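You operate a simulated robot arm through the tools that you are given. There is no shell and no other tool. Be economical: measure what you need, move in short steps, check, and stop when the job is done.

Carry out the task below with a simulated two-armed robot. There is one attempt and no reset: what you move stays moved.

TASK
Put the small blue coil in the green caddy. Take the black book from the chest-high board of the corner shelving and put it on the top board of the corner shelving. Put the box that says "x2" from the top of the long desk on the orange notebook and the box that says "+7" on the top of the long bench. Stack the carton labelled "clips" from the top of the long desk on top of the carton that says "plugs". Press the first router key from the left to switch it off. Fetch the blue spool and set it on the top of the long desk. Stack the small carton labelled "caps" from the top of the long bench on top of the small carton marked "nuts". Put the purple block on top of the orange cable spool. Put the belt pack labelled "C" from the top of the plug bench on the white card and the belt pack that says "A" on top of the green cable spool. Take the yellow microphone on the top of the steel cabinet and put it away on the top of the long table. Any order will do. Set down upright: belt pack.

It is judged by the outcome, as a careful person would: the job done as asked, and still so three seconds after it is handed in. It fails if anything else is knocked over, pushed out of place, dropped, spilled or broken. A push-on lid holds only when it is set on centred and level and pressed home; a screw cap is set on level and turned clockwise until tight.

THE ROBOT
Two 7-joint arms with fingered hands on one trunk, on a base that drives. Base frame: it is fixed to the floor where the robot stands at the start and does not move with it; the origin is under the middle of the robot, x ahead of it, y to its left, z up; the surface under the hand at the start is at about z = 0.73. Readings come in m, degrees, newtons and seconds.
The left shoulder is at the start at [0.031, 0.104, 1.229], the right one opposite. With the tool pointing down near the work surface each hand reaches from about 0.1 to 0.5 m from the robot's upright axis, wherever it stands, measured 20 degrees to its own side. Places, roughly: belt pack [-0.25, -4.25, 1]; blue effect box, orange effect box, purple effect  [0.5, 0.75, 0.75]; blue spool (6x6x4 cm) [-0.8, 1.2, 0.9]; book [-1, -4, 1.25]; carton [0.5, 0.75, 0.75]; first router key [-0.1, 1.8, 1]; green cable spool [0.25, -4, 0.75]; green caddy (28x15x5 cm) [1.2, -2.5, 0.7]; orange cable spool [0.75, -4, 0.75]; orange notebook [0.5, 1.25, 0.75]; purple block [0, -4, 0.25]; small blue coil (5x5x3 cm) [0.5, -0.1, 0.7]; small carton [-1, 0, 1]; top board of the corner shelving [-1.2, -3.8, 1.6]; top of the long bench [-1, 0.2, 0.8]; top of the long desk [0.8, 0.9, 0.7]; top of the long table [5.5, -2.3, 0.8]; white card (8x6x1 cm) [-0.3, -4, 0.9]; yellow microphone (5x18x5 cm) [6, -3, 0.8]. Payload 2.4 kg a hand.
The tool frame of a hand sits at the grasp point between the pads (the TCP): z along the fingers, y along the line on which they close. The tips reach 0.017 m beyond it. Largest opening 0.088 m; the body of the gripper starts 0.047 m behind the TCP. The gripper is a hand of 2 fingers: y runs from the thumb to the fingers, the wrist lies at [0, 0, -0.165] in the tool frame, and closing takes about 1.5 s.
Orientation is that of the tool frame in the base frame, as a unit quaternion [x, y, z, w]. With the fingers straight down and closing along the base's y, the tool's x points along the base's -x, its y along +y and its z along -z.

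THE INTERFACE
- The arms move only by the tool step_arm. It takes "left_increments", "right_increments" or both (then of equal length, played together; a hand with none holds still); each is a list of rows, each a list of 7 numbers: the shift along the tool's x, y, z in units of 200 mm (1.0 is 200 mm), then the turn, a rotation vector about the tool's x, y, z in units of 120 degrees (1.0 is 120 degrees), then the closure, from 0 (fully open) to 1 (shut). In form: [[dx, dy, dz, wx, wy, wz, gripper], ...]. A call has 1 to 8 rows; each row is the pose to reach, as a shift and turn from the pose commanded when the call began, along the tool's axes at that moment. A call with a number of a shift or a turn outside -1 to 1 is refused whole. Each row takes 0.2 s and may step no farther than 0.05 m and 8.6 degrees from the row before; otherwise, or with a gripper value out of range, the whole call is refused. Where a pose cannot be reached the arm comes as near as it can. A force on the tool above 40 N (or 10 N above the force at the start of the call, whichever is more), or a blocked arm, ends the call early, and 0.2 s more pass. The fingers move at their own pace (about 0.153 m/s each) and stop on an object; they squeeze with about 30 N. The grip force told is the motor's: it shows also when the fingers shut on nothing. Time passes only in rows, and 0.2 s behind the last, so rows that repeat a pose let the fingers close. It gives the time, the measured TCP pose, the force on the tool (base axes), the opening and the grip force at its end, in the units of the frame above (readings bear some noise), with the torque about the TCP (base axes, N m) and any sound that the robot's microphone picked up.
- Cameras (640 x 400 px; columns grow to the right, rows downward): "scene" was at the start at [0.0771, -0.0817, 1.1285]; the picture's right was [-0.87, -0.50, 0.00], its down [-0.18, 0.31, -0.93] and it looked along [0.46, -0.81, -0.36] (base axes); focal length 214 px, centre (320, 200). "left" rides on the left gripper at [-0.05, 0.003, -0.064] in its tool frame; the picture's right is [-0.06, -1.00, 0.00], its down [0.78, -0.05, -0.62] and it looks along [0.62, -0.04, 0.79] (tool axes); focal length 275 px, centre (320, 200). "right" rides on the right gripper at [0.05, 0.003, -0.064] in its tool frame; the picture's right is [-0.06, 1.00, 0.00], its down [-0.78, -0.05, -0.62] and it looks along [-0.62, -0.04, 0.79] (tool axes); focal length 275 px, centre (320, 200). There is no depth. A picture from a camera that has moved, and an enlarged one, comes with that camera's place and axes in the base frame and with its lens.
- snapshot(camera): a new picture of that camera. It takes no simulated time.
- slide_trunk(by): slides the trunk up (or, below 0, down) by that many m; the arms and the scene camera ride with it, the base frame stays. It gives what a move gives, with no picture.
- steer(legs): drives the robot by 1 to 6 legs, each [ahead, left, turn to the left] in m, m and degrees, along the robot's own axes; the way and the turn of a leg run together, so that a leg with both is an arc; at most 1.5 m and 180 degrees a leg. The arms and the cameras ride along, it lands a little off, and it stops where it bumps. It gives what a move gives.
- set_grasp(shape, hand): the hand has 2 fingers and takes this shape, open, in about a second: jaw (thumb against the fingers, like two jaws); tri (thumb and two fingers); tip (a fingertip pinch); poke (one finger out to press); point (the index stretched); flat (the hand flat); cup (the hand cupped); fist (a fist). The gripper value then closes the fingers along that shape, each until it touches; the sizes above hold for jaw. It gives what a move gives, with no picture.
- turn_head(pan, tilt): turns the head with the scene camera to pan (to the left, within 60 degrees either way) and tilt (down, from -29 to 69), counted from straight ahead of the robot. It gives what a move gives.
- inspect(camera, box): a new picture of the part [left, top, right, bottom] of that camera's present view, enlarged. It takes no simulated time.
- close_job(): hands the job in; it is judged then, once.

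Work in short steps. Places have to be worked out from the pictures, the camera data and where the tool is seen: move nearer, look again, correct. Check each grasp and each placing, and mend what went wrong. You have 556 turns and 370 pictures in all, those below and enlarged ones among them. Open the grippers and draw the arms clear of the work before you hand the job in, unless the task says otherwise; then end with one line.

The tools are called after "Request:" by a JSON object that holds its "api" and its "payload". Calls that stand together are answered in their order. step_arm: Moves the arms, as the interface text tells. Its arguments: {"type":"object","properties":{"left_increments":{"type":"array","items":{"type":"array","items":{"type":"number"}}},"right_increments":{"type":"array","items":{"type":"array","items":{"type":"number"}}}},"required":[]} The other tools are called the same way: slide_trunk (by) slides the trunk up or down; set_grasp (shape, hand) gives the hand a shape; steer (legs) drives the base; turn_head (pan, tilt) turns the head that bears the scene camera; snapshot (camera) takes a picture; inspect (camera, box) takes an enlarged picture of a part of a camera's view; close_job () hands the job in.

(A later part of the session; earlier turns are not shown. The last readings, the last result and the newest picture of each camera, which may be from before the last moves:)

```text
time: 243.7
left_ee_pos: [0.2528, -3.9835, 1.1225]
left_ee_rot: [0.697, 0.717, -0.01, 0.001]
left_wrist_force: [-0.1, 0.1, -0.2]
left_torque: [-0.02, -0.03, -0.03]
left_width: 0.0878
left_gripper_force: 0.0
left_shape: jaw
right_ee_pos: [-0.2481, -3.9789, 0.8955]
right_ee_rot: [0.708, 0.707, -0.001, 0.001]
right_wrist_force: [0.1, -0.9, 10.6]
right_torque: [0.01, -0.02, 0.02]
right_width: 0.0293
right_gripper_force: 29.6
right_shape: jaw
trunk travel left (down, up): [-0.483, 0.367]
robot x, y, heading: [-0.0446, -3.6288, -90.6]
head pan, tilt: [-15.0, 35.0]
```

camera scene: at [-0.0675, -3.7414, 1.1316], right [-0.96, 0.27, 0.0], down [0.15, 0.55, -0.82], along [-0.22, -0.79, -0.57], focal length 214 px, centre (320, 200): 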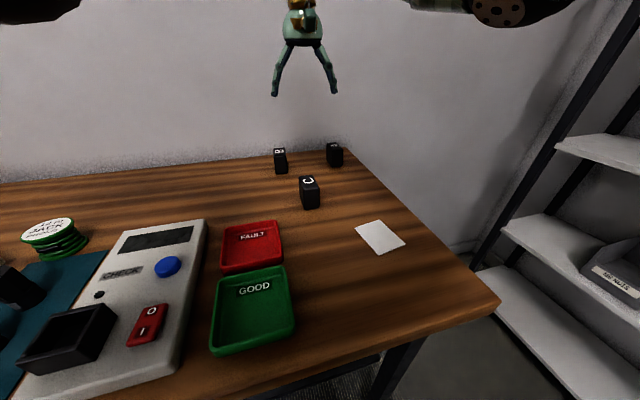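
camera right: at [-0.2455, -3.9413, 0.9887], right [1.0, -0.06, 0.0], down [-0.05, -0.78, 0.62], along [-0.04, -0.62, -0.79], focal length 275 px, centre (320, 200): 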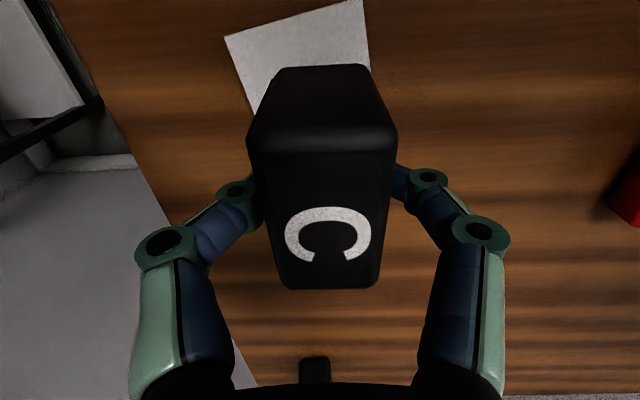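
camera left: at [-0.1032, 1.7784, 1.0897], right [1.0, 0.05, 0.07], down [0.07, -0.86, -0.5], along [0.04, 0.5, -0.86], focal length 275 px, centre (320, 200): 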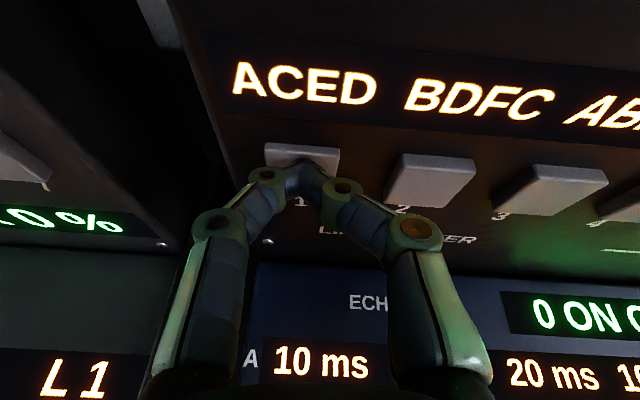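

Contact (10 N). Release slowly and lift.

Request:
{"api": "step_arm", "payload": {"right_increments": [[0, 0, -0.005, 0, 0, 0, 0.8], [0, 0, -0.005, 0, 0, 0, 0.4], [0, 0, -0.005, 0, 0, 0, 0.2], [0, 0, -0.005, 0, 0, 0, 0.2], [0, 0, -0.2, 0, 0, 0, 0.2], [0, 0, -0.4, 0, 0, 0, 0.2], [0, 0, -0.6, 0, 0, 0, 0.2], [0, 0, -0.8, 0, 0, 0, 0.2]]}}

Request:
{"api": "inspect", "payload": {"camera": "scene", "box": [260, 140, 500, 290]}}

```text
time: 245.5
left_ee_pos: [0.2509, -3.9834, 1.123]
left_ee_rot: [0.698, 0.717, -0.008, 0.0]
left_wrist_force: [0.4, -0.1, -0.5]
left_torque: [0.01, 0.0, 0.0]
left_width: 0.0877
left_gripper_force: 0.0
left_shape: jaw
right_ee_pos: [-0.2478, -3.9799, 1.0544]
right_ee_rot: [0.708, 0.707, 0.001, -0.001]
right_wrist_force: [-0.5, -1.0, -0.2]
right_torque: [-0.01, 0.0, 0.01]
right_width: 0.0702
right_gripper_force: 0.1
right_shape: jaw
trunk travel left (down, up): [-0.483, 0.367]
robot x, y, heading: [-0.0445, -3.6312, -90.6]
head pan, tilt: [-15.0, 35.0]
```

```text
2.67 times, centred on (380, 215) of scene
camera zoom: at [-0.0674, -3.7413, 1.1317], right [-0.96, 0.27, 0.0], down [0.15, 0.55, -0.82], along [-0.22, -0.79, -0.57], focal length 572 px, centre (160, 160)
```

zoom: 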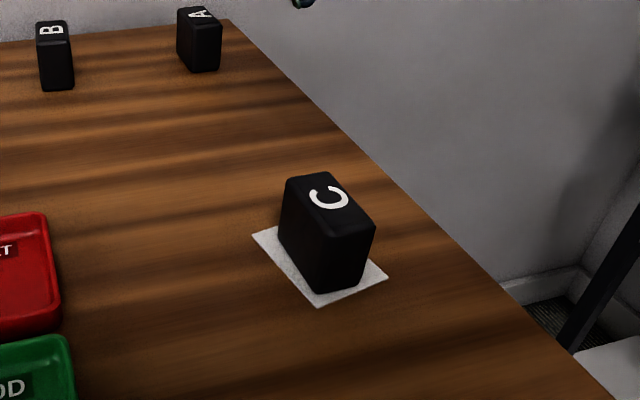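

C stands on the card. For A (back, ≈(−0.27,−4.29)) I need a lower trunk and a forward-pitched hand: raise both hands first, then lower the trunk and shift.

Request:
{"api": "step_arm", "payload": {"left_increments": [[0, 0, -0.25, 0, 0, 0, 0], [0, 0, -0.5, 0, 0, 0, 0], [0, 0, -0.75, 0, 0, 0, 0], [0, 0, -1, 0, 0, 0, 0]], "right_increments": [[0, 0, -0.25, 0, 0, 0, 0], [0, 0, -0.5, 0, 0, 0, 0], [0, 0, -0.75, 0, 0, 0, 0], [0, 0, -1, 0, 0, 0, 0]]}}

```text
time: 246.5
left_ee_pos: [0.2533, -3.9793, 1.3243]
left_ee_rot: [0.698, 0.717, -0.008, 0.001]
left_wrist_force: [-0.8, 0.0, 0.1]
left_torque: [0.02, -0.03, 0.02]
left_width: 0.0879
left_gripper_force: 0.0
left_shape: jaw
right_ee_pos: [-0.2476, -3.9797, 1.255]
right_ee_rot: [0.708, 0.707, 0.0, -0.002]
right_wrist_force: [0.0, -1.3, 0.1]
right_torque: [-0.04, 0.01, 0.01]
right_width: 0.088
right_gripper_force: 0.1
right_shape: jaw
trunk travel left (down, up): [-0.483, 0.367]
robot x, y, heading: [-0.0461, -3.6285, -90.6]
head pan, tilt: [-15.0, 35.0]
```

Request:
{"api": "slide_trunk", "payload": {"by": -0.18}}

Request:
{"api": "steer", "payload": {"legs": [[0, -0.12, 0.6], [0.03, 0, 0]]}}

Request:
{"api": "snapshot", "payload": {"camera": "scene"}}

```text
time: 248.5
left_ee_pos: [0.2532, -3.9811, 1.1435]
left_ee_rot: [0.698, 0.716, -0.009, 0.001]
left_wrist_force: [-0.5, 0.6, 0.0]
left_torque: [0.01, -0.02, -0.01]
left_width: 0.0877
left_gripper_force: 0.0
left_shape: jaw
right_ee_pos: [-0.2469, -3.9797, 1.0739]
right_ee_rot: [0.707, 0.707, 0.0, 0.0]
right_wrist_force: [0.6, -0.2, -0.5]
right_torque: [-0.02, -0.02, 0.01]
right_width: 0.0876
right_gripper_force: 0.0
right_shape: jaw
trunk travel left (down, up): [-0.303, 0.547]
robot x, y, heading: [-0.0486, -3.6263, -90.7]
head pan, tilt: [-15.0, 35.0]
```

```text
time: 250.2
left_ee_pos: [0.1381, -4.008, 1.1432]
left_ee_rot: [0.694, 0.72, -0.008, 0.001]
left_wrist_force: [0.0, 0.0, 0.8]
left_torque: [0.01, 0.02, 0.01]
left_width: 0.0879
left_gripper_force: 0.1
left_shape: jaw
right_ee_pos: [-0.3628, -4.0116, 1.0734]
right_ee_rot: [0.703, 0.711, 0.0, -0.002]
right_wrist_force: [0.0, 0.5, -0.4]
right_torque: [0.02, 0.0, -0.03]
right_width: 0.0879
right_gripper_force: 0.1
right_shape: jaw
trunk travel left (down, up): [-0.303, 0.547]
robot x, y, heading: [-0.1702, -3.6598, -90.0]
head pan, tilt: [-15.0, 35.0]
```

```text
275 pictures are left
camera scene: at [-0.185, -3.7759, 0.9506], right [-0.97, 0.26, 0.0], down [0.15, 0.55, -0.82], along [-0.21, -0.79, -0.57], focal length 214 px, centre (320, 200)
```

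scene: 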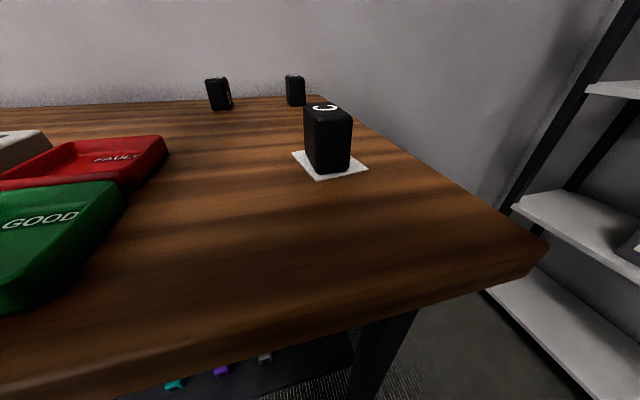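

Pitch the right hand forward ~65° while moving in line with A.

Request:
{"api": "step_arm", "payload": {"right_increments": [[-0.06, 0.06, 0, 0, -0.0675, 0, 0], [-0.12, 0.12, 0, 0, -0.135, 0, 0], [-0.18, 0.18, 0, 0, -0.2025, 0, 0], [-0.24, 0.24, 0, 0, -0.27, 0, 0], [-0.3, 0.3, 0, 0, -0.3375, 0, 0], [-0.36, 0.36, 0.05, 0, -0.405, 0, 0], [-0.42, 0.42, 0.1, 0, -0.4725, 0, 0], [-0.45, 0.47, 0.1, 0, -0.54, 0, 0]]}}

Request:
{"api": "snapshot", "payload": {"camera": "right"}}

Request:
{"api": "snapshot", "payload": {"camera": "scene"}}

```text
time: 251.9
left_ee_pos: [0.1379, -4.0065, 1.144]
left_ee_rot: [0.694, 0.72, -0.008, 0.001]
left_wrist_force: [-1.1, -0.7, 0.3]
left_torque: [0.0, -0.05, 0.05]
left_width: 0.0878
left_gripper_force: 0.1
left_shape: jaw
right_ee_pos: [-0.2676, -4.101, 1.0542]
right_ee_rot: [0.593, 0.601, -0.377, 0.381]
right_wrist_force: [-0.3, 0.0, -0.2]
right_torque: [0.02, 0.01, 0.01]
right_width: 0.0879
right_gripper_force: 0.2
right_shape: jaw
trunk travel left (down, up): [-0.303, 0.547]
robot x, y, heading: [-0.1635, -3.6542, -90.0]
head pan, tilt: [-15.0, 35.0]
```

```text
274 pictures are left
camera right: at [-0.2651, -4.0226, 1.0364], right [1.0, -0.01, 0.06], down [-0.05, 0.23, 0.97], along [-0.03, -0.97, 0.22], focal length 275 px, centre (320, 200)
```

right: 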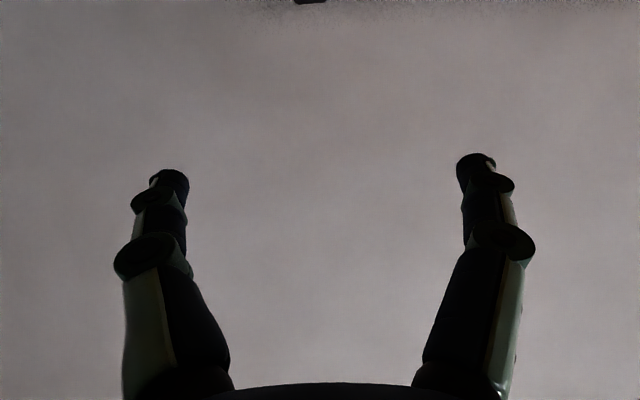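

```text
273 pictures are left
camera scene: at [-0.185, -3.7758, 0.9507], right [-0.97, 0.26, 0.0], down [0.15, 0.55, -0.82], along [-0.21, -0.79, -0.57], focal length 214 px, centre (320, 200)
```

scene: 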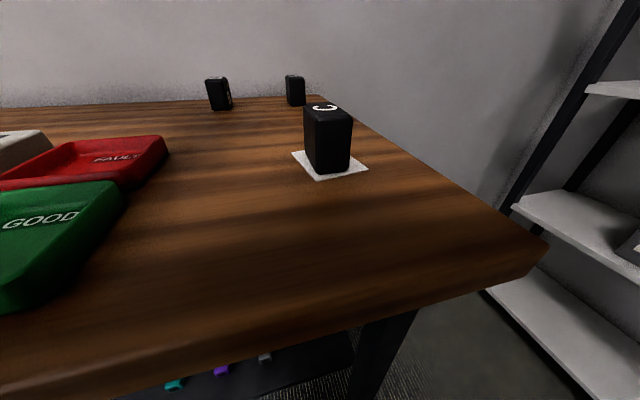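

A centre ≈(−0.272,−4.312). Move to a pre-grasp 12 cm back along the tool axis.

Request:
{"api": "step_arm", "payload": {"right_increments": [[0.07, -0.01, 0.17, 0, 0, 0, 0], [0.14, -0.015, 0.34, 0, 0, 0, 0], [0.21, -0.02, 0.51, 0, 0, 0, 0], [0.276, -0.0275, 0.68, 0, 0, 0, 0]]}}

Request:
{"api": "snapshot", "payload": {"camera": "right"}}

Request:
{"api": "snapshot", "payload": {"camera": "scene"}}

```text
time: 252.9
left_ee_pos: [0.1379, -4.007, 1.1424]
left_ee_rot: [0.694, 0.72, -0.008, 0.001]
left_wrist_force: [0.6, 1.0, 0.6]
left_torque: [-0.01, 0.01, 0.01]
left_width: 0.0881
left_gripper_force: 0.0
left_shape: jaw
right_ee_pos: [-0.273, -4.2008, 0.9448]
right_ee_rot: [0.593, 0.6, -0.378, 0.381]
right_wrist_force: [0.0, -0.3, 0.5]
right_torque: [0.01, 0.01, 0.0]
right_width: 0.0879
right_gripper_force: 0.1
right_shape: jaw
trunk travel left (down, up): [-0.303, 0.547]
robot x, y, heading: [-0.164, -3.6564, -90.1]
head pan, tilt: [-15.0, 35.0]
```

```text
272 pictures are left
camera right: at [-0.2703, -4.1224, 0.9275], right [1.0, -0.02, 0.05], down [-0.05, 0.22, 0.97], along [-0.03, -0.97, 0.22], focal length 275 px, centre (320, 200)
```

right: 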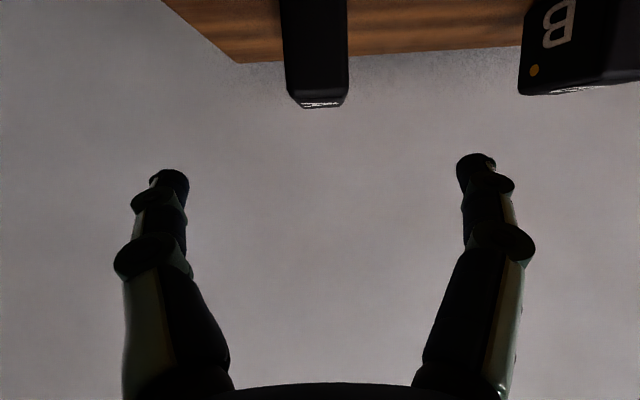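

```text
271 pictures are left
camera scene: at [-0.185, -3.7758, 0.9507], right [-0.97, 0.26, 0.0], down [0.15, 0.55, -0.82], along [-0.21, -0.79, -0.57], focal length 214 px, centre (320, 200)
```

scene: 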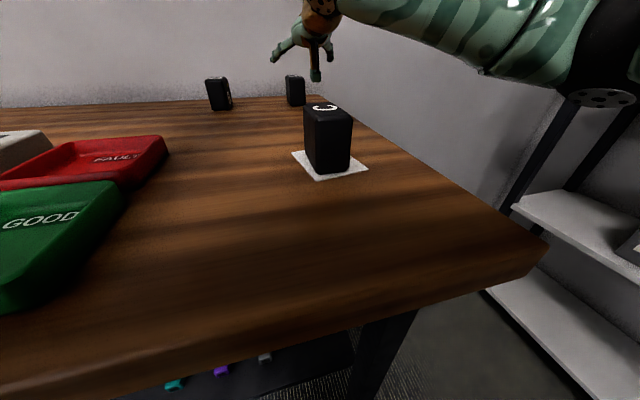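

A is centred between the fingers. Advance and close.

Request:
{"api": "step_arm", "payload": {"right_increments": [[0.03, -0.01, 0.15, 0, 0, 0, 0], [0.06, -0.01, 0.3, 0, 0, 0, 0], [0.06, -0.01, 0.45, 0, 0, 0, 0], [0.06, -0.01, 0.6, 0, 0, 0, 0], [0.06, -0.01, 0.63, 0, 0, 0, 0]]}}

Request:
{"api": "snapshot", "payload": {"camera": "right"}}

Request:
{"api": "inspect", "payload": {"camera": "scene", "box": [200, 40, 400, 165]}}

```text
time: 254.2
left_ee_pos: [0.1379, -4.0064, 1.1442]
left_ee_rot: [0.693, 0.721, -0.008, 0.001]
left_wrist_force: [-0.1, 0.9, 0.1]
left_torque: [0.04, -0.03, 0.0]
left_width: 0.0881
left_gripper_force: 0.1
left_shape: jaw
right_ee_pos: [-0.2731, -4.3093, 0.8808]
right_ee_rot: [0.594, 0.601, -0.377, 0.38]
right_wrist_force: [-0.2, -0.4, 0.0]
right_torque: [-0.01, -0.05, -0.01]
right_width: 0.0878
right_gripper_force: 0.1
right_shape: jaw
trunk travel left (down, up): [-0.303, 0.547]
robot x, y, heading: [-0.1625, -3.6551, -89.9]
head pan, tilt: [-15.0, 35.0]
```

```text
270 pictures are left
camera right: at [-0.2703, -4.2312, 0.8639], right [1.0, -0.02, 0.05], down [-0.05, 0.22, 0.97], along [-0.03, -0.97, 0.22], focal length 275 px, centre (320, 200)
```

right: 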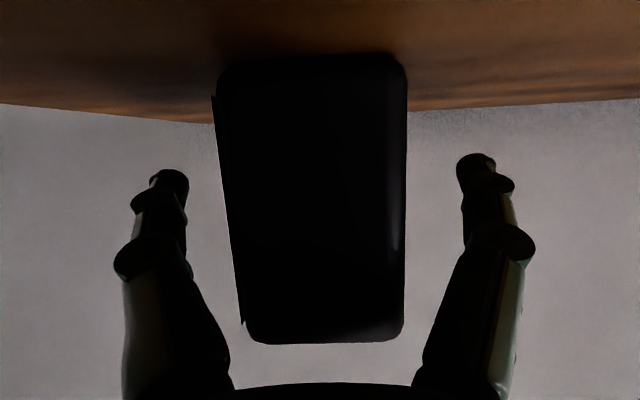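

```text
3.20 times, centred on (300, 102) of scene
camera zoom: at [-0.185, -3.7758, 0.9507], right [-0.97, 0.26, 0.0], down [0.15, 0.55, -0.82], along [-0.21, -0.79, -0.57], focal length 686 px, centre (384, 512)
```

zoom: 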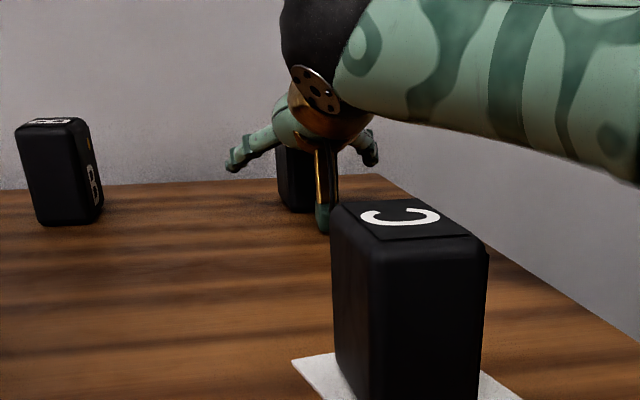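

Good; close on A and lift straight up.

Request:
{"api": "step_arm", "payload": {"right_increments": [[0, 0, 0, 0, 0, 0, 1], [0, 0, 0, 0, 0, 0, 1], [0, 0, 0, 0, 0, 0, 1], [0, 0, 0, 0, 0, 0, 1]]}}

Request:
{"api": "step_arm", "payload": {"right_increments": [[-0.09, 0, -0.043, 0, 0, 0, 1], [-0.18, 0, -0.085, 0, 0, 0, 1], [-0.36, 0, -0.17, 0, 0, 0, 1], [-0.54, 0, -0.255, 0, 0, 0, 1]]}}

Request:
{"api": "inspect", "payload": {"camera": "scene", "box": [200, 40, 400, 165]}}

```text
time: 255.2
left_ee_pos: [0.138, -4.0069, 1.1433]
left_ee_rot: [0.694, 0.72, -0.008, 0.0]
left_wrist_force: [0.1, -1.3, 0.1]
left_torque: [-0.01, 0.01, 0.01]
left_width: 0.0878
left_gripper_force: 0.2
left_shape: jaw
right_ee_pos: [-0.2726, -4.3088, 0.8812]
right_ee_rot: [0.594, 0.601, -0.377, 0.38]
right_wrist_force: [0.5, -0.4, -0.2]
right_torque: [0.01, 0.01, 0.0]
right_width: 0.0277
right_gripper_force: 29.7
right_shape: jaw
trunk travel left (down, up): [-0.303, 0.547]
robot x, y, heading: [-0.1658, -3.66, -89.9]
head pan, tilt: [-15.0, 35.0]
```

```text
time: 256.1
left_ee_pos: [0.139, -4.0083, 1.1421]
left_ee_rot: [0.694, 0.72, -0.008, 0.001]
left_wrist_force: [0.5, -1.1, 0.0]
left_torque: [-0.01, 0.01, -0.03]
left_width: 0.088
left_gripper_force: 0.1
left_shape: jaw
right_ee_pos: [-0.2727, -4.309, 1.001]
right_ee_rot: [0.594, 0.6, -0.377, 0.38]
right_wrist_force: [0.2, 0.5, -0.6]
right_torque: [0.01, -0.01, -0.01]
right_width: 0.0278
right_gripper_force: 29.7
right_shape: jaw
trunk travel left (down, up): [-0.303, 0.547]
robot x, y, heading: [-0.1652, -3.6551, -90.1]
head pan, tilt: [-15.0, 35.0]
```

```text
3.20 times, centred on (300, 102) of scene
camera zoom: at [-0.185, -3.7758, 0.9507], right [-0.97, 0.26, 0.0], down [0.15, 0.55, -0.82], along [-0.21, -0.79, -0.57], focal length 686 px, centre (384, 512)
```

zoom: 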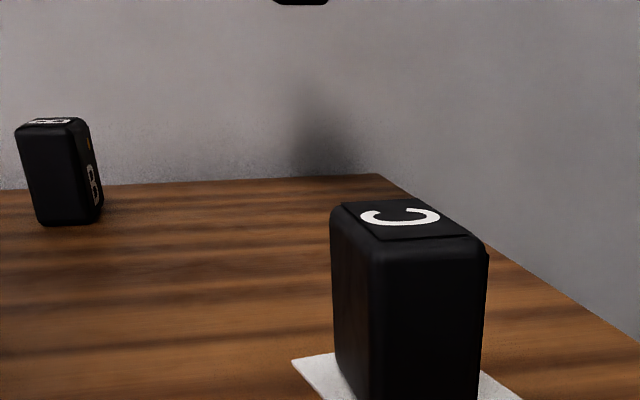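

A lifted upright. Raise a bit more, back off, move toward the green cable spool.

Request:
{"api": "step_arm", "payload": {"right_increments": [[-0.18, 0, -0.085, 0, 0, 0, 1], [-0.36, 0, -0.17, 0, 0, 0, 1]]}}

Request:
{"api": "steer", "payload": {"legs": [[-0.2, 0, 0]]}}

Request:
{"api": "slide_trunk", "payload": {"by": 0.12}}

Request:
{"api": "steer", "payload": {"legs": [[0, 0.5, 0]]}}

Request:
{"api": "turn_head", "payload": {"pan": -5, "tilt": 40}}

Request:
{"api": "snapshot", "payload": {"camera": "scene"}}

```text
time: 256.8
left_ee_pos: [0.1384, -4.0078, 1.1431]
left_ee_rot: [0.694, 0.72, -0.008, 0.0]
left_wrist_force: [0.1, 0.6, 0.3]
left_torque: [0.0, 0.04, 0.01]
left_width: 0.0878
left_gripper_force: 0.1
left_shape: jaw
right_ee_pos: [-0.2734, -4.3086, 1.0792]
right_ee_rot: [0.594, 0.601, -0.377, 0.38]
right_wrist_force: [0.3, 0.2, -1.2]
right_torque: [-0.04, 0.03, -0.03]
right_width: 0.0279
right_gripper_force: 30.0
right_shape: jaw
trunk travel left (down, up): [-0.303, 0.547]
robot x, y, heading: [-0.1658, -3.6558, -90.0]
head pan, tilt: [-15.0, 35.0]
```

```text
time: 258.4
left_ee_pos: [0.1399, -3.8047, 1.1433]
left_ee_rot: [0.693, 0.72, -0.008, 0.0]
left_wrist_force: [-0.2, -1.1, 0.3]
left_torque: [0.03, 0.01, 0.03]
left_width: 0.0878
left_gripper_force: 0.1
left_shape: jaw
right_ee_pos: [-0.2726, -4.1057, 1.0784]
right_ee_rot: [0.593, 0.601, -0.376, 0.381]
right_wrist_force: [0.5, 0.0, -1.1]
right_torque: [-0.01, -0.01, -0.01]
right_width: 0.0279
right_gripper_force: 30.4
right_shape: jaw
trunk travel left (down, up): [-0.303, 0.547]
robot x, y, heading: [-0.1647, -3.4581, -89.8]
head pan, tilt: [-15.0, 35.0]
```

```text
time: 259.9
left_ee_pos: [0.1372, -3.806, 1.263]
left_ee_rot: [0.693, 0.721, -0.007, 0.001]
left_wrist_force: [0.1, -0.3, 0.5]
left_torque: [0.01, 0.0, 0.02]
left_width: 0.0878
left_gripper_force: 0.2
left_shape: jaw
right_ee_pos: [-0.2728, -4.1069, 1.1988]
right_ee_rot: [0.593, 0.601, -0.377, 0.381]
right_wrist_force: [0.7, 0.0, -1.9]
right_torque: [0.02, -0.04, 0.01]
right_width: 0.0278
right_gripper_force: 30.2
right_shape: jaw
trunk travel left (down, up): [-0.423, 0.427]
robot x, y, heading: [-0.1588, -3.4514, -89.8]
head pan, tilt: [-15.0, 35.0]
```

```text
time: 262.8
left_ee_pos: [0.6362, -3.8044, 1.2633]
left_ee_rot: [0.694, 0.72, -0.009, 0.0]
left_wrist_force: [-0.2, -0.1, 0.2]
left_torque: [-0.02, 0.01, 0.0]
left_width: 0.0878
left_gripper_force: 0.1
left_shape: jaw
right_ee_pos: [0.2257, -4.107, 1.199]
right_ee_rot: [0.595, 0.6, -0.377, 0.379]
right_wrist_force: [-0.1, -0.3, -2.2]
right_torque: [-0.01, 0.0, 0.0]
right_width: 0.0282
right_gripper_force: 30.4
right_shape: jaw
trunk travel left (down, up): [-0.423, 0.427]
robot x, y, heading: [0.3372, -3.4533, -89.9]
head pan, tilt: [-15.0, 35.0]
```

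```text
time: 263.5
left_ee_pos: [0.636, -3.8049, 1.2638]
left_ee_rot: [0.694, 0.72, -0.008, 0.001]
left_wrist_force: [0.5, -0.3, 0.7]
left_torque: [-0.02, 0.01, -0.02]
left_width: 0.0879
left_gripper_force: 0.1
left_shape: jaw
right_ee_pos: [0.2257, -4.1068, 1.1998]
right_ee_rot: [0.595, 0.601, -0.376, 0.379]
right_wrist_force: [0.1, -0.5, -1.3]
right_torque: [-0.01, -0.01, -0.02]
right_width: 0.0277
right_gripper_force: 30.1
right_shape: jaw
trunk travel left (down, up): [-0.423, 0.427]
robot x, y, heading: [0.3335, -3.4557, -89.8]
head pan, tilt: [-5.0, 40.0]
```

```text
267 pictures are left
camera scene: at [0.3294, -3.5698, 1.0637], right [-1.0, 0.09, 0.0], down [0.06, 0.64, -0.77], along [-0.07, -0.76, -0.64], focal length 214 px, centre (320, 200)
```

scene: 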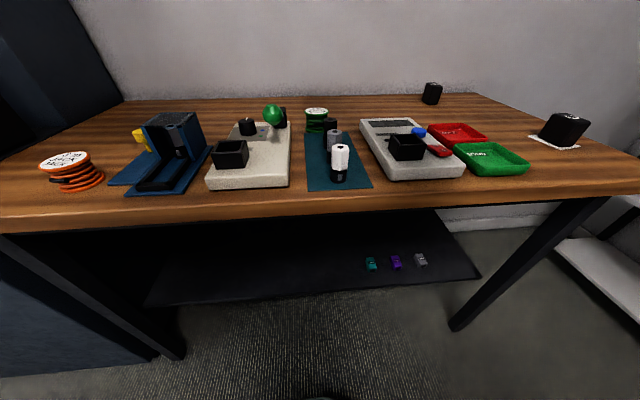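

Green spool top centre ≈(0.287,−4.11), z≈0.89. Retract the hand 15 cm, shift 6 cm left, then drive in 15 cm.

Request:
{"api": "step_arm", "payload": {"right_increments": [[0.08, 0.08, -0.17, 0, 0, 0, 1], [0.16, 0.16, -0.34, 0, 0, 0, 1], [0.24, 0.24, -0.51, 0, 0, 0, 1], [0.32, 0.31, -0.68, 0, 0, 0, 1]]}}

Request:
{"api": "steer", "payload": {"legs": [[0.15, 0, 0]]}}

Request:
{"api": "inspect", "payload": {"camera": "scene", "box": [240, 60, 400, 160]}}

```text
time: 264.5
left_ee_pos: [0.6366, -3.8052, 1.2627]
left_ee_rot: [0.694, 0.72, -0.008, 0.0]
left_wrist_force: [-0.4, -0.1, -0.5]
left_torque: [0.0, -0.01, -0.01]
left_width: 0.088
left_gripper_force: 0.0
left_shape: jaw
right_ee_pos: [0.2842, -3.9547, 1.1993]
right_ee_rot: [0.595, 0.6, -0.377, 0.379]
right_wrist_force: [0.0, -0.6, -2.3]
right_torque: [0.01, -0.02, -0.03]
right_width: 0.0277
right_gripper_force: 30.5
right_shape: jaw
trunk travel left (down, up): [-0.423, 0.427]
robot x, y, heading: [0.3363, -3.4546, -89.9]
head pan, tilt: [-5.0, 40.0]
```

```text
time: 265.9
left_ee_pos: [0.637, -3.9578, 1.2622]
left_ee_rot: [0.695, 0.719, -0.008, 0.001]
left_wrist_force: [0.4, -0.2, 0.2]
left_torque: [-0.01, 0.04, -0.01]
left_width: 0.088
left_gripper_force: 0.0
left_shape: jaw
right_ee_pos: [0.2849, -4.1069, 1.1976]
right_ee_rot: [0.594, 0.601, -0.377, 0.38]
right_wrist_force: [-0.1, -0.7, -0.6]
right_torque: [0.01, 0.02, 0.01]
right_width: 0.0279
right_gripper_force: 29.7
right_shape: jaw
trunk travel left (down, up): [-0.423, 0.427]
robot x, y, heading: [0.3361, -3.6077, -90.0]
head pan, tilt: [-5.0, 40.0]
```

```text
4.00 times, centred on (320, 110) of scene
camera zoom: at [0.3293, -3.722, 1.0636], right [-1.0, 0.09, 0.0], down [0.06, 0.64, -0.77], along [-0.07, -0.76, -0.64], focal length 858 px, centre (320, 560)
```

zoom: 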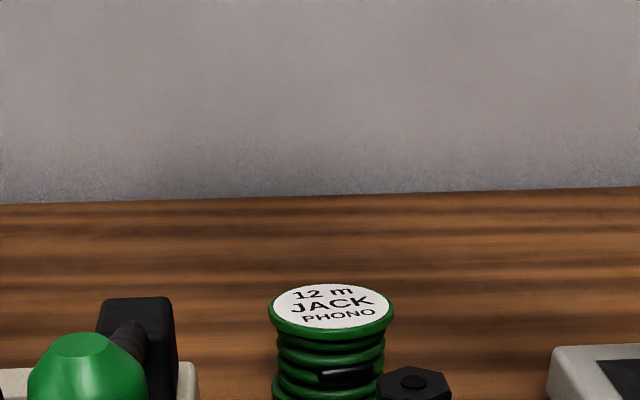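

Vials next to the spool would foul the pitched hand. I'll set A down at C's old free spot and regrasp it tool-down.

Request:
{"api": "steer", "payload": {"legs": [[-0.12, 0, 0], [0, -0.42, 0], [0.12, 0, 0]]}}

Request:
{"api": "snapshot", "payload": {"camera": "scene"}}

```text
time: 270.2
left_ee_pos: [0.2127, -3.9543, 1.2614]
left_ee_rot: [0.695, 0.719, -0.007, 0.002]
left_wrist_force: [0.1, 0.1, 0.4]
left_torque: [-0.01, -0.01, -0.01]
left_width: 0.0879
left_gripper_force: 0.1
left_shape: jaw
right_ee_pos: [-0.1392, -4.1068, 1.1986]
right_ee_rot: [0.593, 0.601, -0.377, 0.381]
right_wrist_force: [-0.8, 0.4, -1.4]
right_torque: [0.0, -0.01, -0.01]
right_width: 0.0282
right_gripper_force: 30.3
right_shape: jaw
trunk travel left (down, up): [-0.423, 0.427]
robot x, y, heading: [-0.0879, -3.6044, -90.0]
head pan, tilt: [-5.0, 40.0]
```

```text
265 pictures are left
camera scene: at [-0.0957, -3.72, 1.0636], right [-1.0, 0.09, 0.0], down [0.06, 0.64, -0.77], along [-0.07, -0.76, -0.64], focal length 214 px, centre (320, 200)
```

scene: 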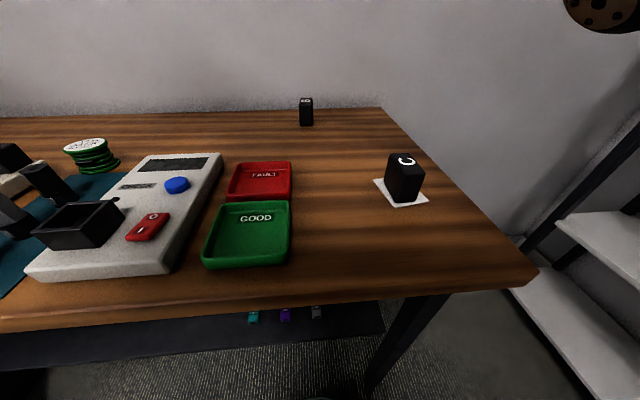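

Clear area at (−0.14,−4.11). Lower A vertically there.

Request:
{"api": "step_arm", "payload": {"right_increments": [[0.2, 0, 0.094, 0, 0, 0, 1], [0.4, 0, 0.188, 0, 0, 0, 1], [0.6, 0, 0.282, 0, 0, 0, 1], [0.8, 0, 0.377, 0, 0, 0, 1], [0.99, 0, 0.466, 0, 0, 0, 1]]}}

Request:
{"api": "step_arm", "payload": {"right_increments": [[0.15, 0, 0.07, 0, 0, 0, 1], [0.28, 0, 0.132, 0, 0, 0, 1], [0.36, 0, 0.17, 0, 0, 0, 1], [0.4, 0, 0.188, 0, 0, 0, 1], [0.42, 0, 0.198, 0, 0, 0, 1], [0.44, 0, 0.207, 0, 0, 0, 1]]}}

Request:
{"api": "inspect", "payload": {"camera": "scene", "box": [240, 80, 480, 230]}}

```text
time: 271.4
left_ee_pos: [0.2123, -3.9539, 1.2632]
left_ee_rot: [0.694, 0.72, -0.008, 0.001]
left_wrist_force: [-0.1, 0.5, -0.4]
left_torque: [0.03, 0.01, 0.01]
left_width: 0.0879
left_gripper_force: 0.0
left_shape: jaw
right_ee_pos: [-0.1409, -4.1051, 0.9791]
right_ee_rot: [0.594, 0.601, -0.376, 0.38]
right_wrist_force: [-0.7, 0.6, -2.1]
right_torque: [0.01, 0.01, 0.02]
right_width: 0.0282
right_gripper_force: 30.0
right_shape: jaw
trunk travel left (down, up): [-0.423, 0.427]
robot x, y, heading: [-0.0875, -3.6073, -89.9]
head pan, tilt: [-5.0, 40.0]
```

```text
time: 272.8
left_ee_pos: [0.2127, -3.9549, 1.2631]
left_ee_rot: [0.695, 0.719, -0.008, 0.0]
left_wrist_force: [0.0, -0.4, 0.4]
left_torque: [0.0, -0.02, 0.01]
left_width: 0.0881
left_gripper_force: 0.0
left_shape: jaw
right_ee_pos: [-0.1404, -4.105, 0.8837]
right_ee_rot: [0.594, 0.601, -0.377, 0.38]
right_wrist_force: [0.2, 0.4, -1.5]
right_torque: [0.01, -0.02, 0.01]
right_width: 0.0279
right_gripper_force: 29.6
right_shape: jaw
trunk travel left (down, up): [-0.423, 0.427]
robot x, y, heading: [-0.0879, -3.6008, -89.9]
head pan, tilt: [-5.0, 40.0]
```

```text
2.67 times, centred on (360, 155) of scene
camera zoom: at [-0.0957, -3.7193, 1.0637], right [-1.0, 0.09, 0.0], down [0.06, 0.64, -0.77], along [-0.07, -0.76, -0.64], focal length 572 px, centre (213, 320)
```

zoom: 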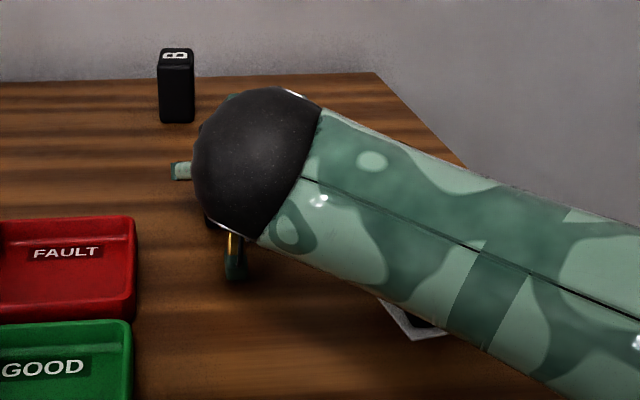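

Lower the last millimetres to contact.

Request:
{"api": "step_arm", "payload": {"right_increments": [[0.012, 0, 0.006, 0, 0, 0, 1], [0.024, 0, 0.011, 0, 0, 0, 1], [0.03, 0, 0.014, 0, 0, 0, 1]]}}

```text
time: 273.6
left_ee_pos: [0.2123, -3.9525, 1.2642]
left_ee_rot: [0.694, 0.72, -0.008, 0.002]
left_wrist_force: [0.2, -0.9, 0.4]
left_torque: [0.01, 0.03, 0.0]
left_width: 0.0879
left_gripper_force: 0.0
left_shape: jaw
right_ee_pos: [-0.1394, -4.1052, 0.8801]
right_ee_rot: [0.593, 0.599, -0.378, 0.383]
right_wrist_force: [-4.0, -2.9, 25.8]
right_torque: [1.73, 0.06, 0.2]
right_width: 0.0286
right_gripper_force: 30.0
right_shape: jaw
trunk travel left (down, up): [-0.423, 0.427]
robot x, y, heading: [-0.0943, -3.6022, -90.0]
head pan, tilt: [-5.0, 40.0]
```

Release A gently and withdraw backward along the tool axis.

Request:
{"api": "step_arm", "payload": {"right_increments": [[-0.008, 0, -0.004, 0, 0, 0, 0.85], [-0.008, 0, -0.004, 0, 0, 0, 0.5], [-0.008, 0, -0.004, 0, 0, 0, 0.2], [-0.008, 0, -0.004, 0, 0, 0, 0], [-0.008, 0, -0.15, 0, 0, 0, 0], [-0.008, 0, -0.35, 0, 0, 0, 0], [-0.2, 0, -0.5, 0, 0, 0, 0], [-0.4, 0, -0.6, 0, 0, 0, 0]]}}

Request:
{"api": "snapshot", "payload": {"camera": "scene"}}

```text
time: 275.4
left_ee_pos: [0.2119, -3.9552, 1.2626]
left_ee_rot: [0.694, 0.72, -0.008, 0.002]
left_wrist_force: [-0.1, -0.4, 0.6]
left_torque: [-0.03, 0.03, -0.03]
left_width: 0.0879
left_gripper_force: 0.0
left_shape: jaw
right_ee_pos: [-0.1388, -4.0283, 1.0004]
right_ee_rot: [0.593, 0.602, -0.375, 0.38]
right_wrist_force: [0.6, -0.3, -0.4]
right_torque: [-0.02, -0.01, -0.01]
right_width: 0.0876
right_gripper_force: 0.0
right_shape: jaw
trunk travel left (down, up): [-0.423, 0.427]
robot x, y, heading: [-0.0899, -3.604, -89.8]
head pan, tilt: [-5.0, 40.0]
```

```text
263 pictures are left
camera scene: at [-0.0956, -3.7192, 1.0637], right [-1.0, 0.09, 0.0], down [0.06, 0.64, -0.77], along [-0.07, -0.76, -0.64], focal length 214 px, centre (320, 200)
```

scene: 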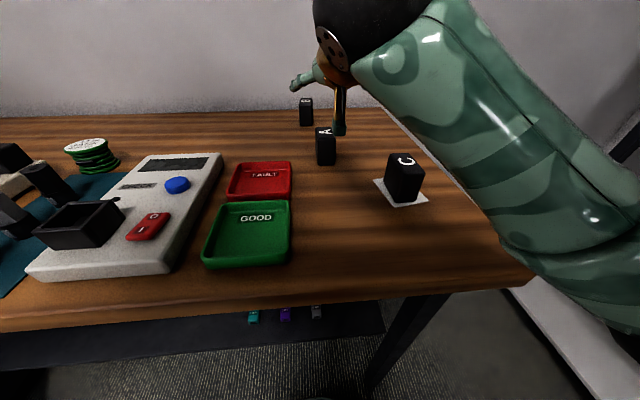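

A and C both stand fine. Raise and return the hand to tool-down.

Request:
{"api": "step_arm", "payload": {"right_increments": [[-0.17, 0, -0.08, 0, 0.05, 0, 0], [-0.34, 0, -0.16, 0, 0.115, 0, 0], [-0.51, 0, -0.24, 0, 0.185, 0, 0], [-0.68, 0, -0.32, 0, 0.255, 0, 0], [-0.68, 0, -0.32, 0, 0.325, 0, 0], [-0.68, 0, -0.32, 0, 0.395, 0, 0], [-0.68, 0, -0.32, 0, 0.465, 0, 0], [-0.68, 0, -0.32, 0, 0.535, 0, 0]]}}

Request:
{"api": "snapshot", "payload": {"camera": "right"}}

```text
time: 277.2
left_ee_pos: [0.2121, -3.9532, 1.2624]
left_ee_rot: [0.694, 0.72, -0.008, 0.002]
left_wrist_force: [-0.8, -0.9, 0.2]
left_torque: [-0.01, 0.0, 0.0]
left_width: 0.0877
left_gripper_force: 0.1
left_shape: jaw
right_ee_pos: [-0.1415, -4.03, 1.1505]
right_ee_rot: [0.703, 0.711, -0.003, 0.003]
right_wrist_force: [1.1, 0.4, -0.1]
right_torque: [0.04, -0.03, 0.0]
right_width: 0.0879
right_gripper_force: 0.1
right_shape: jaw
trunk travel left (down, up): [-0.423, 0.427]
robot x, y, heading: [-0.0868, -3.6003, -90.0]
head pan, tilt: [-5.0, 40.0]
```

```text
262 pictures are left
camera right: at [-0.1377, -3.9805, 1.2146], right [1.0, -0.05, 0.0], down [-0.04, -0.78, 0.62], along [-0.03, -0.62, -0.78], focal length 275 px, centre (320, 200)
```

right: 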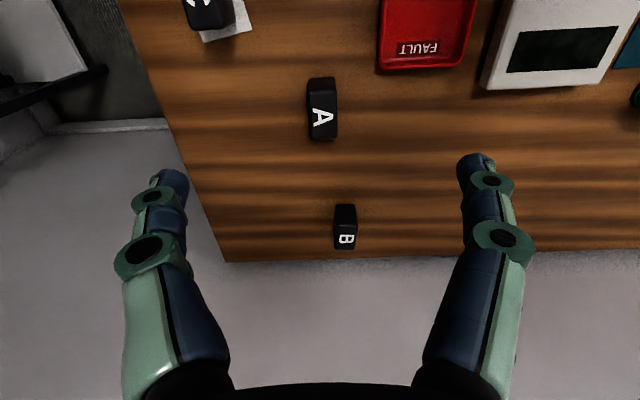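

Move above A and descend.

Request:
{"api": "step_arm", "payload": {"right_increments": [[-0.13, 0, 0, 0, 0, 0, 0], [-0.26, 0, 0, 0, 0, 0, 0], [-0.38, 0, 0, 0, 0, 0, 0], [-0.38, 0, 0.25, 0, 0, 0, 0], [-0.38, 0, 0.5, 0, 0, 0, 0], [-0.38, 0, 0.75, 0, 0, 0, 0], [-0.38, 0, 0.95, 0, 0, 0, 0]]}}

Request:
{"api": "snapshot", "payload": {"camera": "right"}}

```text
time: 278.8
left_ee_pos: [0.2126, -3.954, 1.2626]
left_ee_rot: [0.694, 0.72, -0.009, 0.001]
left_wrist_force: [0.2, -0.2, 0.4]
left_torque: [0.03, 0.0, -0.02]
left_width: 0.0878
left_gripper_force: 0.1
left_shape: jaw
right_ee_pos: [-0.1405, -4.1081, 0.9594]
right_ee_rot: [0.703, 0.711, -0.004, 0.004]
right_wrist_force: [-0.5, 0.2, 0.7]
right_torque: [0.01, 0.01, 0.01]
right_width: 0.0879
right_gripper_force: 0.0
right_shape: jaw
trunk travel left (down, up): [-0.423, 0.427]
robot x, y, heading: [-0.0888, -3.6051, -89.9]
head pan, tilt: [-5.0, 40.0]
```

```text
261 pictures are left
camera right: at [-0.1377, -4.0574, 1.0238], right [1.0, -0.05, 0.0], down [-0.04, -0.78, 0.63], along [-0.03, -0.63, -0.78], focal length 275 px, centre (320, 200)
```

right: 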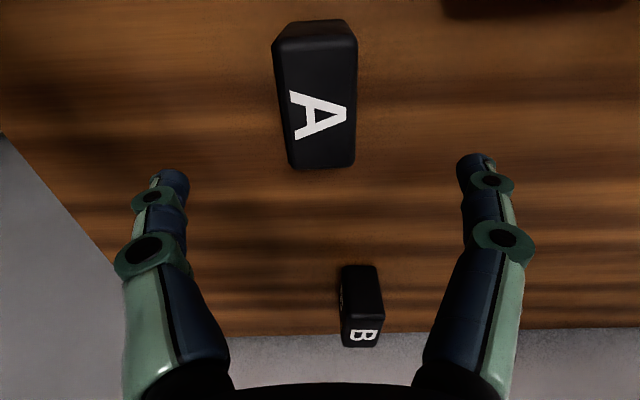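

Request:
{"api": "step_arm", "payload": {"right_increments": [[0.03, 0, 0.12, 0, 0, 0, 0], [0.03, 0, 0.24, 0, 0, 0, 0], [0.03, 0, 0.317, 0, 0, 0, 0], [0.03, 0, 0.317, 0, 0, 0, 1], [0.03, 0, 0.317, 0, 0, 0, 1], [0.03, 0, 0.317, 0, 0, 0, 1], [0.03, 0, 0.317, 0, 0, 0, 1]]}}

Request:
{"api": "step_arm", "payload": {"right_increments": [[0, 0, -0.15, 0, 0, 0, 1], [0, 0, -0.4, 0, 0, 0, 1], [0, 0, -0.65, 0, 0, 0, 1], [0, 0, -0.9, 0, 0, 0, 1]]}}

Request:
{"api": "snapshot", "payload": {"camera": "right"}}

```text
time: 280.4
left_ee_pos: [0.2126, -3.9544, 1.2634]
left_ee_rot: [0.694, 0.72, -0.009, 0.0]
left_wrist_force: [-0.3, 0.5, 1.0]
left_torque: [0.01, -0.01, 0.01]
left_width: 0.0878
left_gripper_force: 0.0
left_shape: jaw
right_ee_pos: [-0.1418, -4.1025, 0.8967]
right_ee_rot: [0.703, 0.711, -0.004, 0.002]
right_wrist_force: [0.5, 0.0, 0.6]
right_torque: [0.01, 0.01, 0.01]
right_width: 0.0279
right_gripper_force: 30.2
right_shape: jaw
trunk travel left (down, up): [-0.423, 0.427]
robot x, y, heading: [-0.092, -3.605, -90.2]
head pan, tilt: [-5.0, 40.0]
```

```text
time: 281.4
left_ee_pos: [0.2127, -3.9539, 1.2619]
left_ee_rot: [0.694, 0.72, -0.009, 0.0]
left_wrist_force: [0.5, 0.1, 0.7]
left_torque: [-0.02, 0.0, 0.01]
left_width: 0.0879
left_gripper_force: 0.2
left_shape: jaw
right_ee_pos: [-0.1389, -4.0997, 1.0794]
right_ee_rot: [0.702, 0.712, -0.004, 0.002]
right_wrist_force: [0.9, 0.6, -0.7]
right_torque: [-0.02, 0.01, 0.01]
right_width: 0.028
right_gripper_force: 29.5
right_shape: jaw
trunk travel left (down, up): [-0.423, 0.427]
robot x, y, heading: [-0.0919, -3.6078, -90.0]
head pan, tilt: [-5.0, 40.0]
```

```text
260 pictures are left
camera right: at [-0.136, -4.0501, 1.1427], right [1.0, -0.05, 0.0], down [-0.04, -0.78, 0.62], along [-0.03, -0.62, -0.78], focal length 275 px, centre (320, 200)
```

right: 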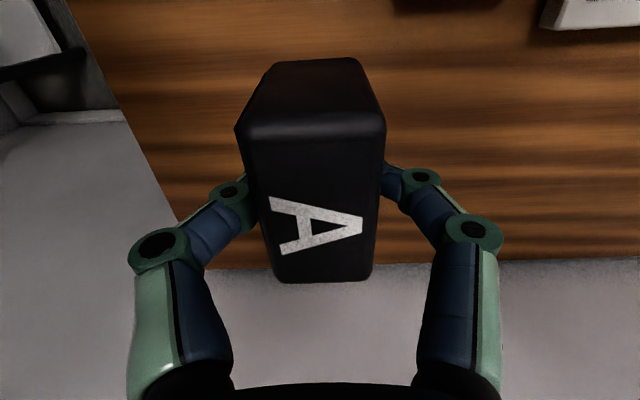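

A held tool-down. Strafe left to the green spool.

Request:
{"api": "steer", "payload": {"legs": [[0, 0.43, 0]]}}

Request:
{"api": "inspect", "payload": {"camera": "scene", "box": [220, 60, 420, 185]}}

```text
time: 284.0
left_ee_pos: [0.645, -3.9532, 1.2627]
left_ee_rot: [0.692, 0.722, -0.008, 0.0]
left_wrist_force: [-0.7, 0.3, 0.2]
left_torque: [0.02, 0.0, -0.01]
left_width: 0.0877
left_gripper_force: 0.0
left_shape: jaw
right_ee_pos: [0.2937, -4.1001, 1.0783]
right_ee_rot: [0.702, 0.712, -0.004, 0.003]
right_wrist_force: [0.0, 0.1, -0.8]
right_torque: [0.01, -0.01, 0.0]
right_width: 0.0281
right_gripper_force: 29.9
right_shape: jaw
trunk travel left (down, up): [-0.423, 0.427]
robot x, y, heading: [0.3418, -3.5987, -89.6]
head pan, tilt: [-5.0, 40.0]
```

```text
3.20 times, centred on (320, 122) of scene
camera zoom: at [0.3358, -3.7185, 1.0637], right [-1.0, 0.08, 0.0], down [0.05, 0.64, -0.77], along [-0.06, -0.76, -0.64], focal length 686 px, centre (320, 448)
```

zoom: 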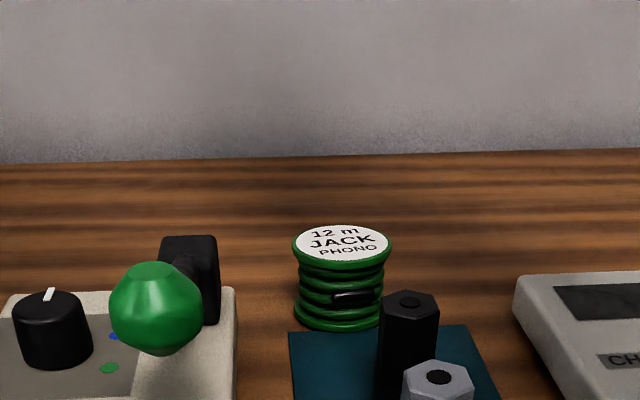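

Spool top centre (0.290,−4.112). Move over and lower to just above.

Request:
{"api": "step_arm", "payload": {"right_increments": [[-0.06, -0.018, 0.15, 0, 0, 0, 1], [-0.06, -0.018, 0.3, 0, 0, 0, 1], [-0.06, -0.018, 0.45, 0, 0, 0, 1], [-0.06, -0.018, 0.58, 0, 0, 0, 1]]}}

Request:
{"api": "inspect", "payload": {"camera": "scene", "box": [220, 60, 420, 185]}}

Request:
{"api": "snapshot", "payload": {"camera": "right"}}

```text
time: 285.0
left_ee_pos: [0.6434, -3.9524, 1.263]
left_ee_rot: [0.693, 0.721, -0.009, 0.0]
left_wrist_force: [0.3, -0.2, -0.8]
left_torque: [0.03, 0.03, 0.0]
left_width: 0.0881
left_gripper_force: 0.1
left_shape: jaw
right_ee_pos: [0.2896, -4.1128, 0.9624]
right_ee_rot: [0.702, 0.712, -0.003, 0.002]
right_wrist_force: [-0.5, -0.5, -1.6]
right_torque: [0.01, 0.0, -0.03]
right_width: 0.0279
right_gripper_force: 30.4
right_shape: jaw
trunk travel left (down, up): [-0.423, 0.427]
robot x, y, heading: [0.3418, -3.6027, -89.8]
head pan, tilt: [-5.0, 40.0]
```

```text
3.20 times, centred on (320, 122) of scene
camera zoom: at [0.3355, -3.7185, 1.0637], right [-1.0, 0.08, 0.0], down [0.05, 0.64, -0.77], along [-0.06, -0.76, -0.64], focal length 686 px, centre (320, 448)
```

zoom: 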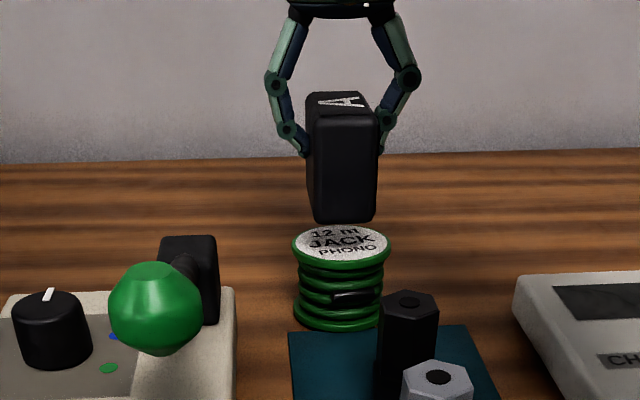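

```text
257 pictures are left
camera right: at [0.2926, -4.0626, 1.026], right [1.0, -0.05, 0.0], down [-0.04, -0.78, 0.63], along [-0.03, -0.62, -0.78], focal length 275 px, centre (320, 200)
```

right: 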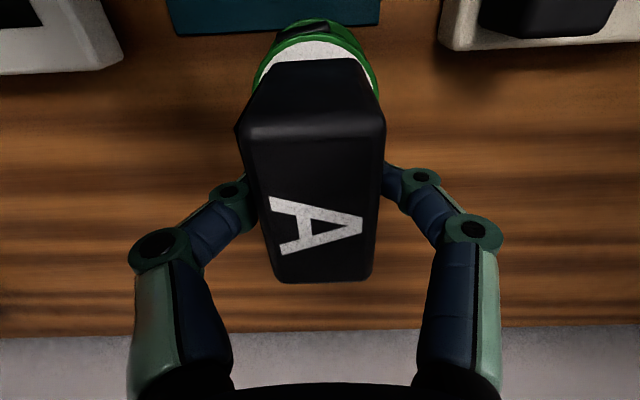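

Aligned. Lower to contact.

Request:
{"api": "step_arm", "payload": {"right_increments": [[0, 0, 0.04, 0, 0, 0, 1], [0, 0, 0.07, 0, 0, 0, 1], [0, 0, 0.09, 0, 0, 0, 1], [0, 0, 0.105, 0, 0, 0, 1], [0, 0, 0.115, 0, 0, 0, 1]]}}

Request:
{"api": "inspect", "payload": {"camera": "scene", "box": [220, 60, 420, 185]}}

```text
time: 286.2
left_ee_pos: [0.645, -3.9532, 1.2633]
left_ee_rot: [0.693, 0.721, -0.008, 0.002]
left_wrist_force: [0.7, -0.1, -0.9]
left_torque: [0.03, -0.02, -0.02]
left_width: 0.0881
left_gripper_force: 0.0
left_shape: jaw
right_ee_pos: [0.2907, -4.1126, 0.9409]
right_ee_rot: [0.702, 0.712, -0.004, 0.004]
right_wrist_force: [-0.9, 0.6, 8.9]
right_torque: [-0.04, 0.07, 0.01]
right_width: 0.029
right_gripper_force: 29.7
right_shape: jaw
trunk travel left (down, up): [-0.423, 0.427]
robot x, y, heading: [0.3394, -3.6073, -90.0]
head pan, tilt: [-5.0, 40.0]
```

```text
3.20 times, centred on (320, 122) of scene
camera zoom: at [0.3355, -3.7178, 1.064], right [-1.0, 0.08, 0.0], down [0.05, 0.64, -0.77], along [-0.06, -0.76, -0.64], focal length 686 px, centre (320, 448)
```

zoom: 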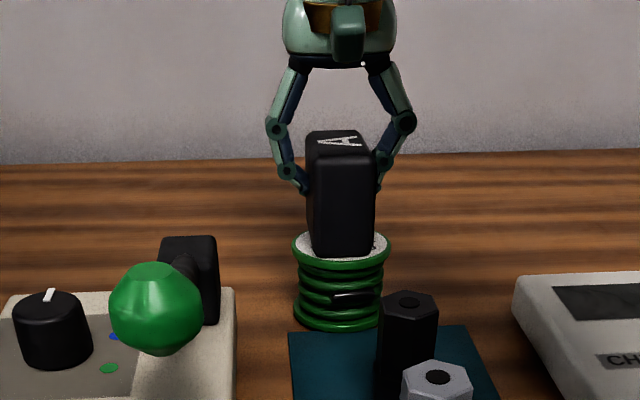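

Contact (9 N), upright and on the spool. Release gently and rise.

Request:
{"api": "step_arm", "payload": {"right_increments": [[0, 0, 0, 0, 0, 0, 0.85], [0, 0, 0, 0, 0, 0, 0.6], [0, 0, 0, 0, 0, 0, 0.4], [0, 0, 0, 0, 0, 0, 0.4], [0, 0, -0.1, 0, 0, 0, 0.4], [0, 0, -0.25, 0, 0, 0, 0.4], [0, 0, -0.45, 0, 0, 0, 0.4], [0, 0, -0.65, 0, 0, 0, 0.4]]}}

Request:
{"api": "inspect", "payload": {"camera": "scene", "box": [220, 60, 420, 185]}}

```text
time: 288.0
left_ee_pos: [0.6448, -3.9533, 1.2624]
left_ee_rot: [0.693, 0.721, -0.008, 0.001]
left_wrist_force: [0.8, 0.2, 0.2]
left_torque: [0.05, -0.01, 0.0]
left_width: 0.0879
left_gripper_force: 0.0
left_shape: jaw
right_ee_pos: [0.2895, -4.1106, 1.0701]
right_ee_rot: [0.702, 0.712, -0.003, 0.002]
right_wrist_force: [0.0, -0.1, 0.3]
right_torque: [0.02, -0.01, -0.04]
right_width: 0.0523
right_gripper_force: 0.1
right_shape: jaw
trunk travel left (down, up): [-0.423, 0.427]
robot x, y, heading: [0.3381, -3.5995, -89.7]
head pan, tilt: [-5.0, 40.0]
```

```text
3.20 times, centred on (320, 122) of scene
camera zoom: at [0.3354, -3.7182, 1.0638], right [-1.0, 0.08, 0.0], down [0.05, 0.64, -0.77], along [-0.06, -0.76, -0.64], focal length 686 px, centre (320, 448)
```

zoom: 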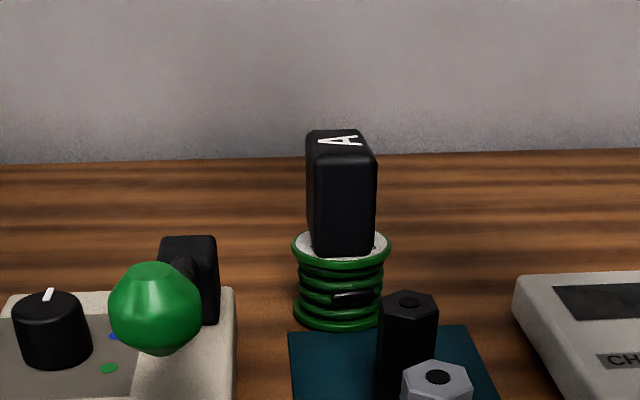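

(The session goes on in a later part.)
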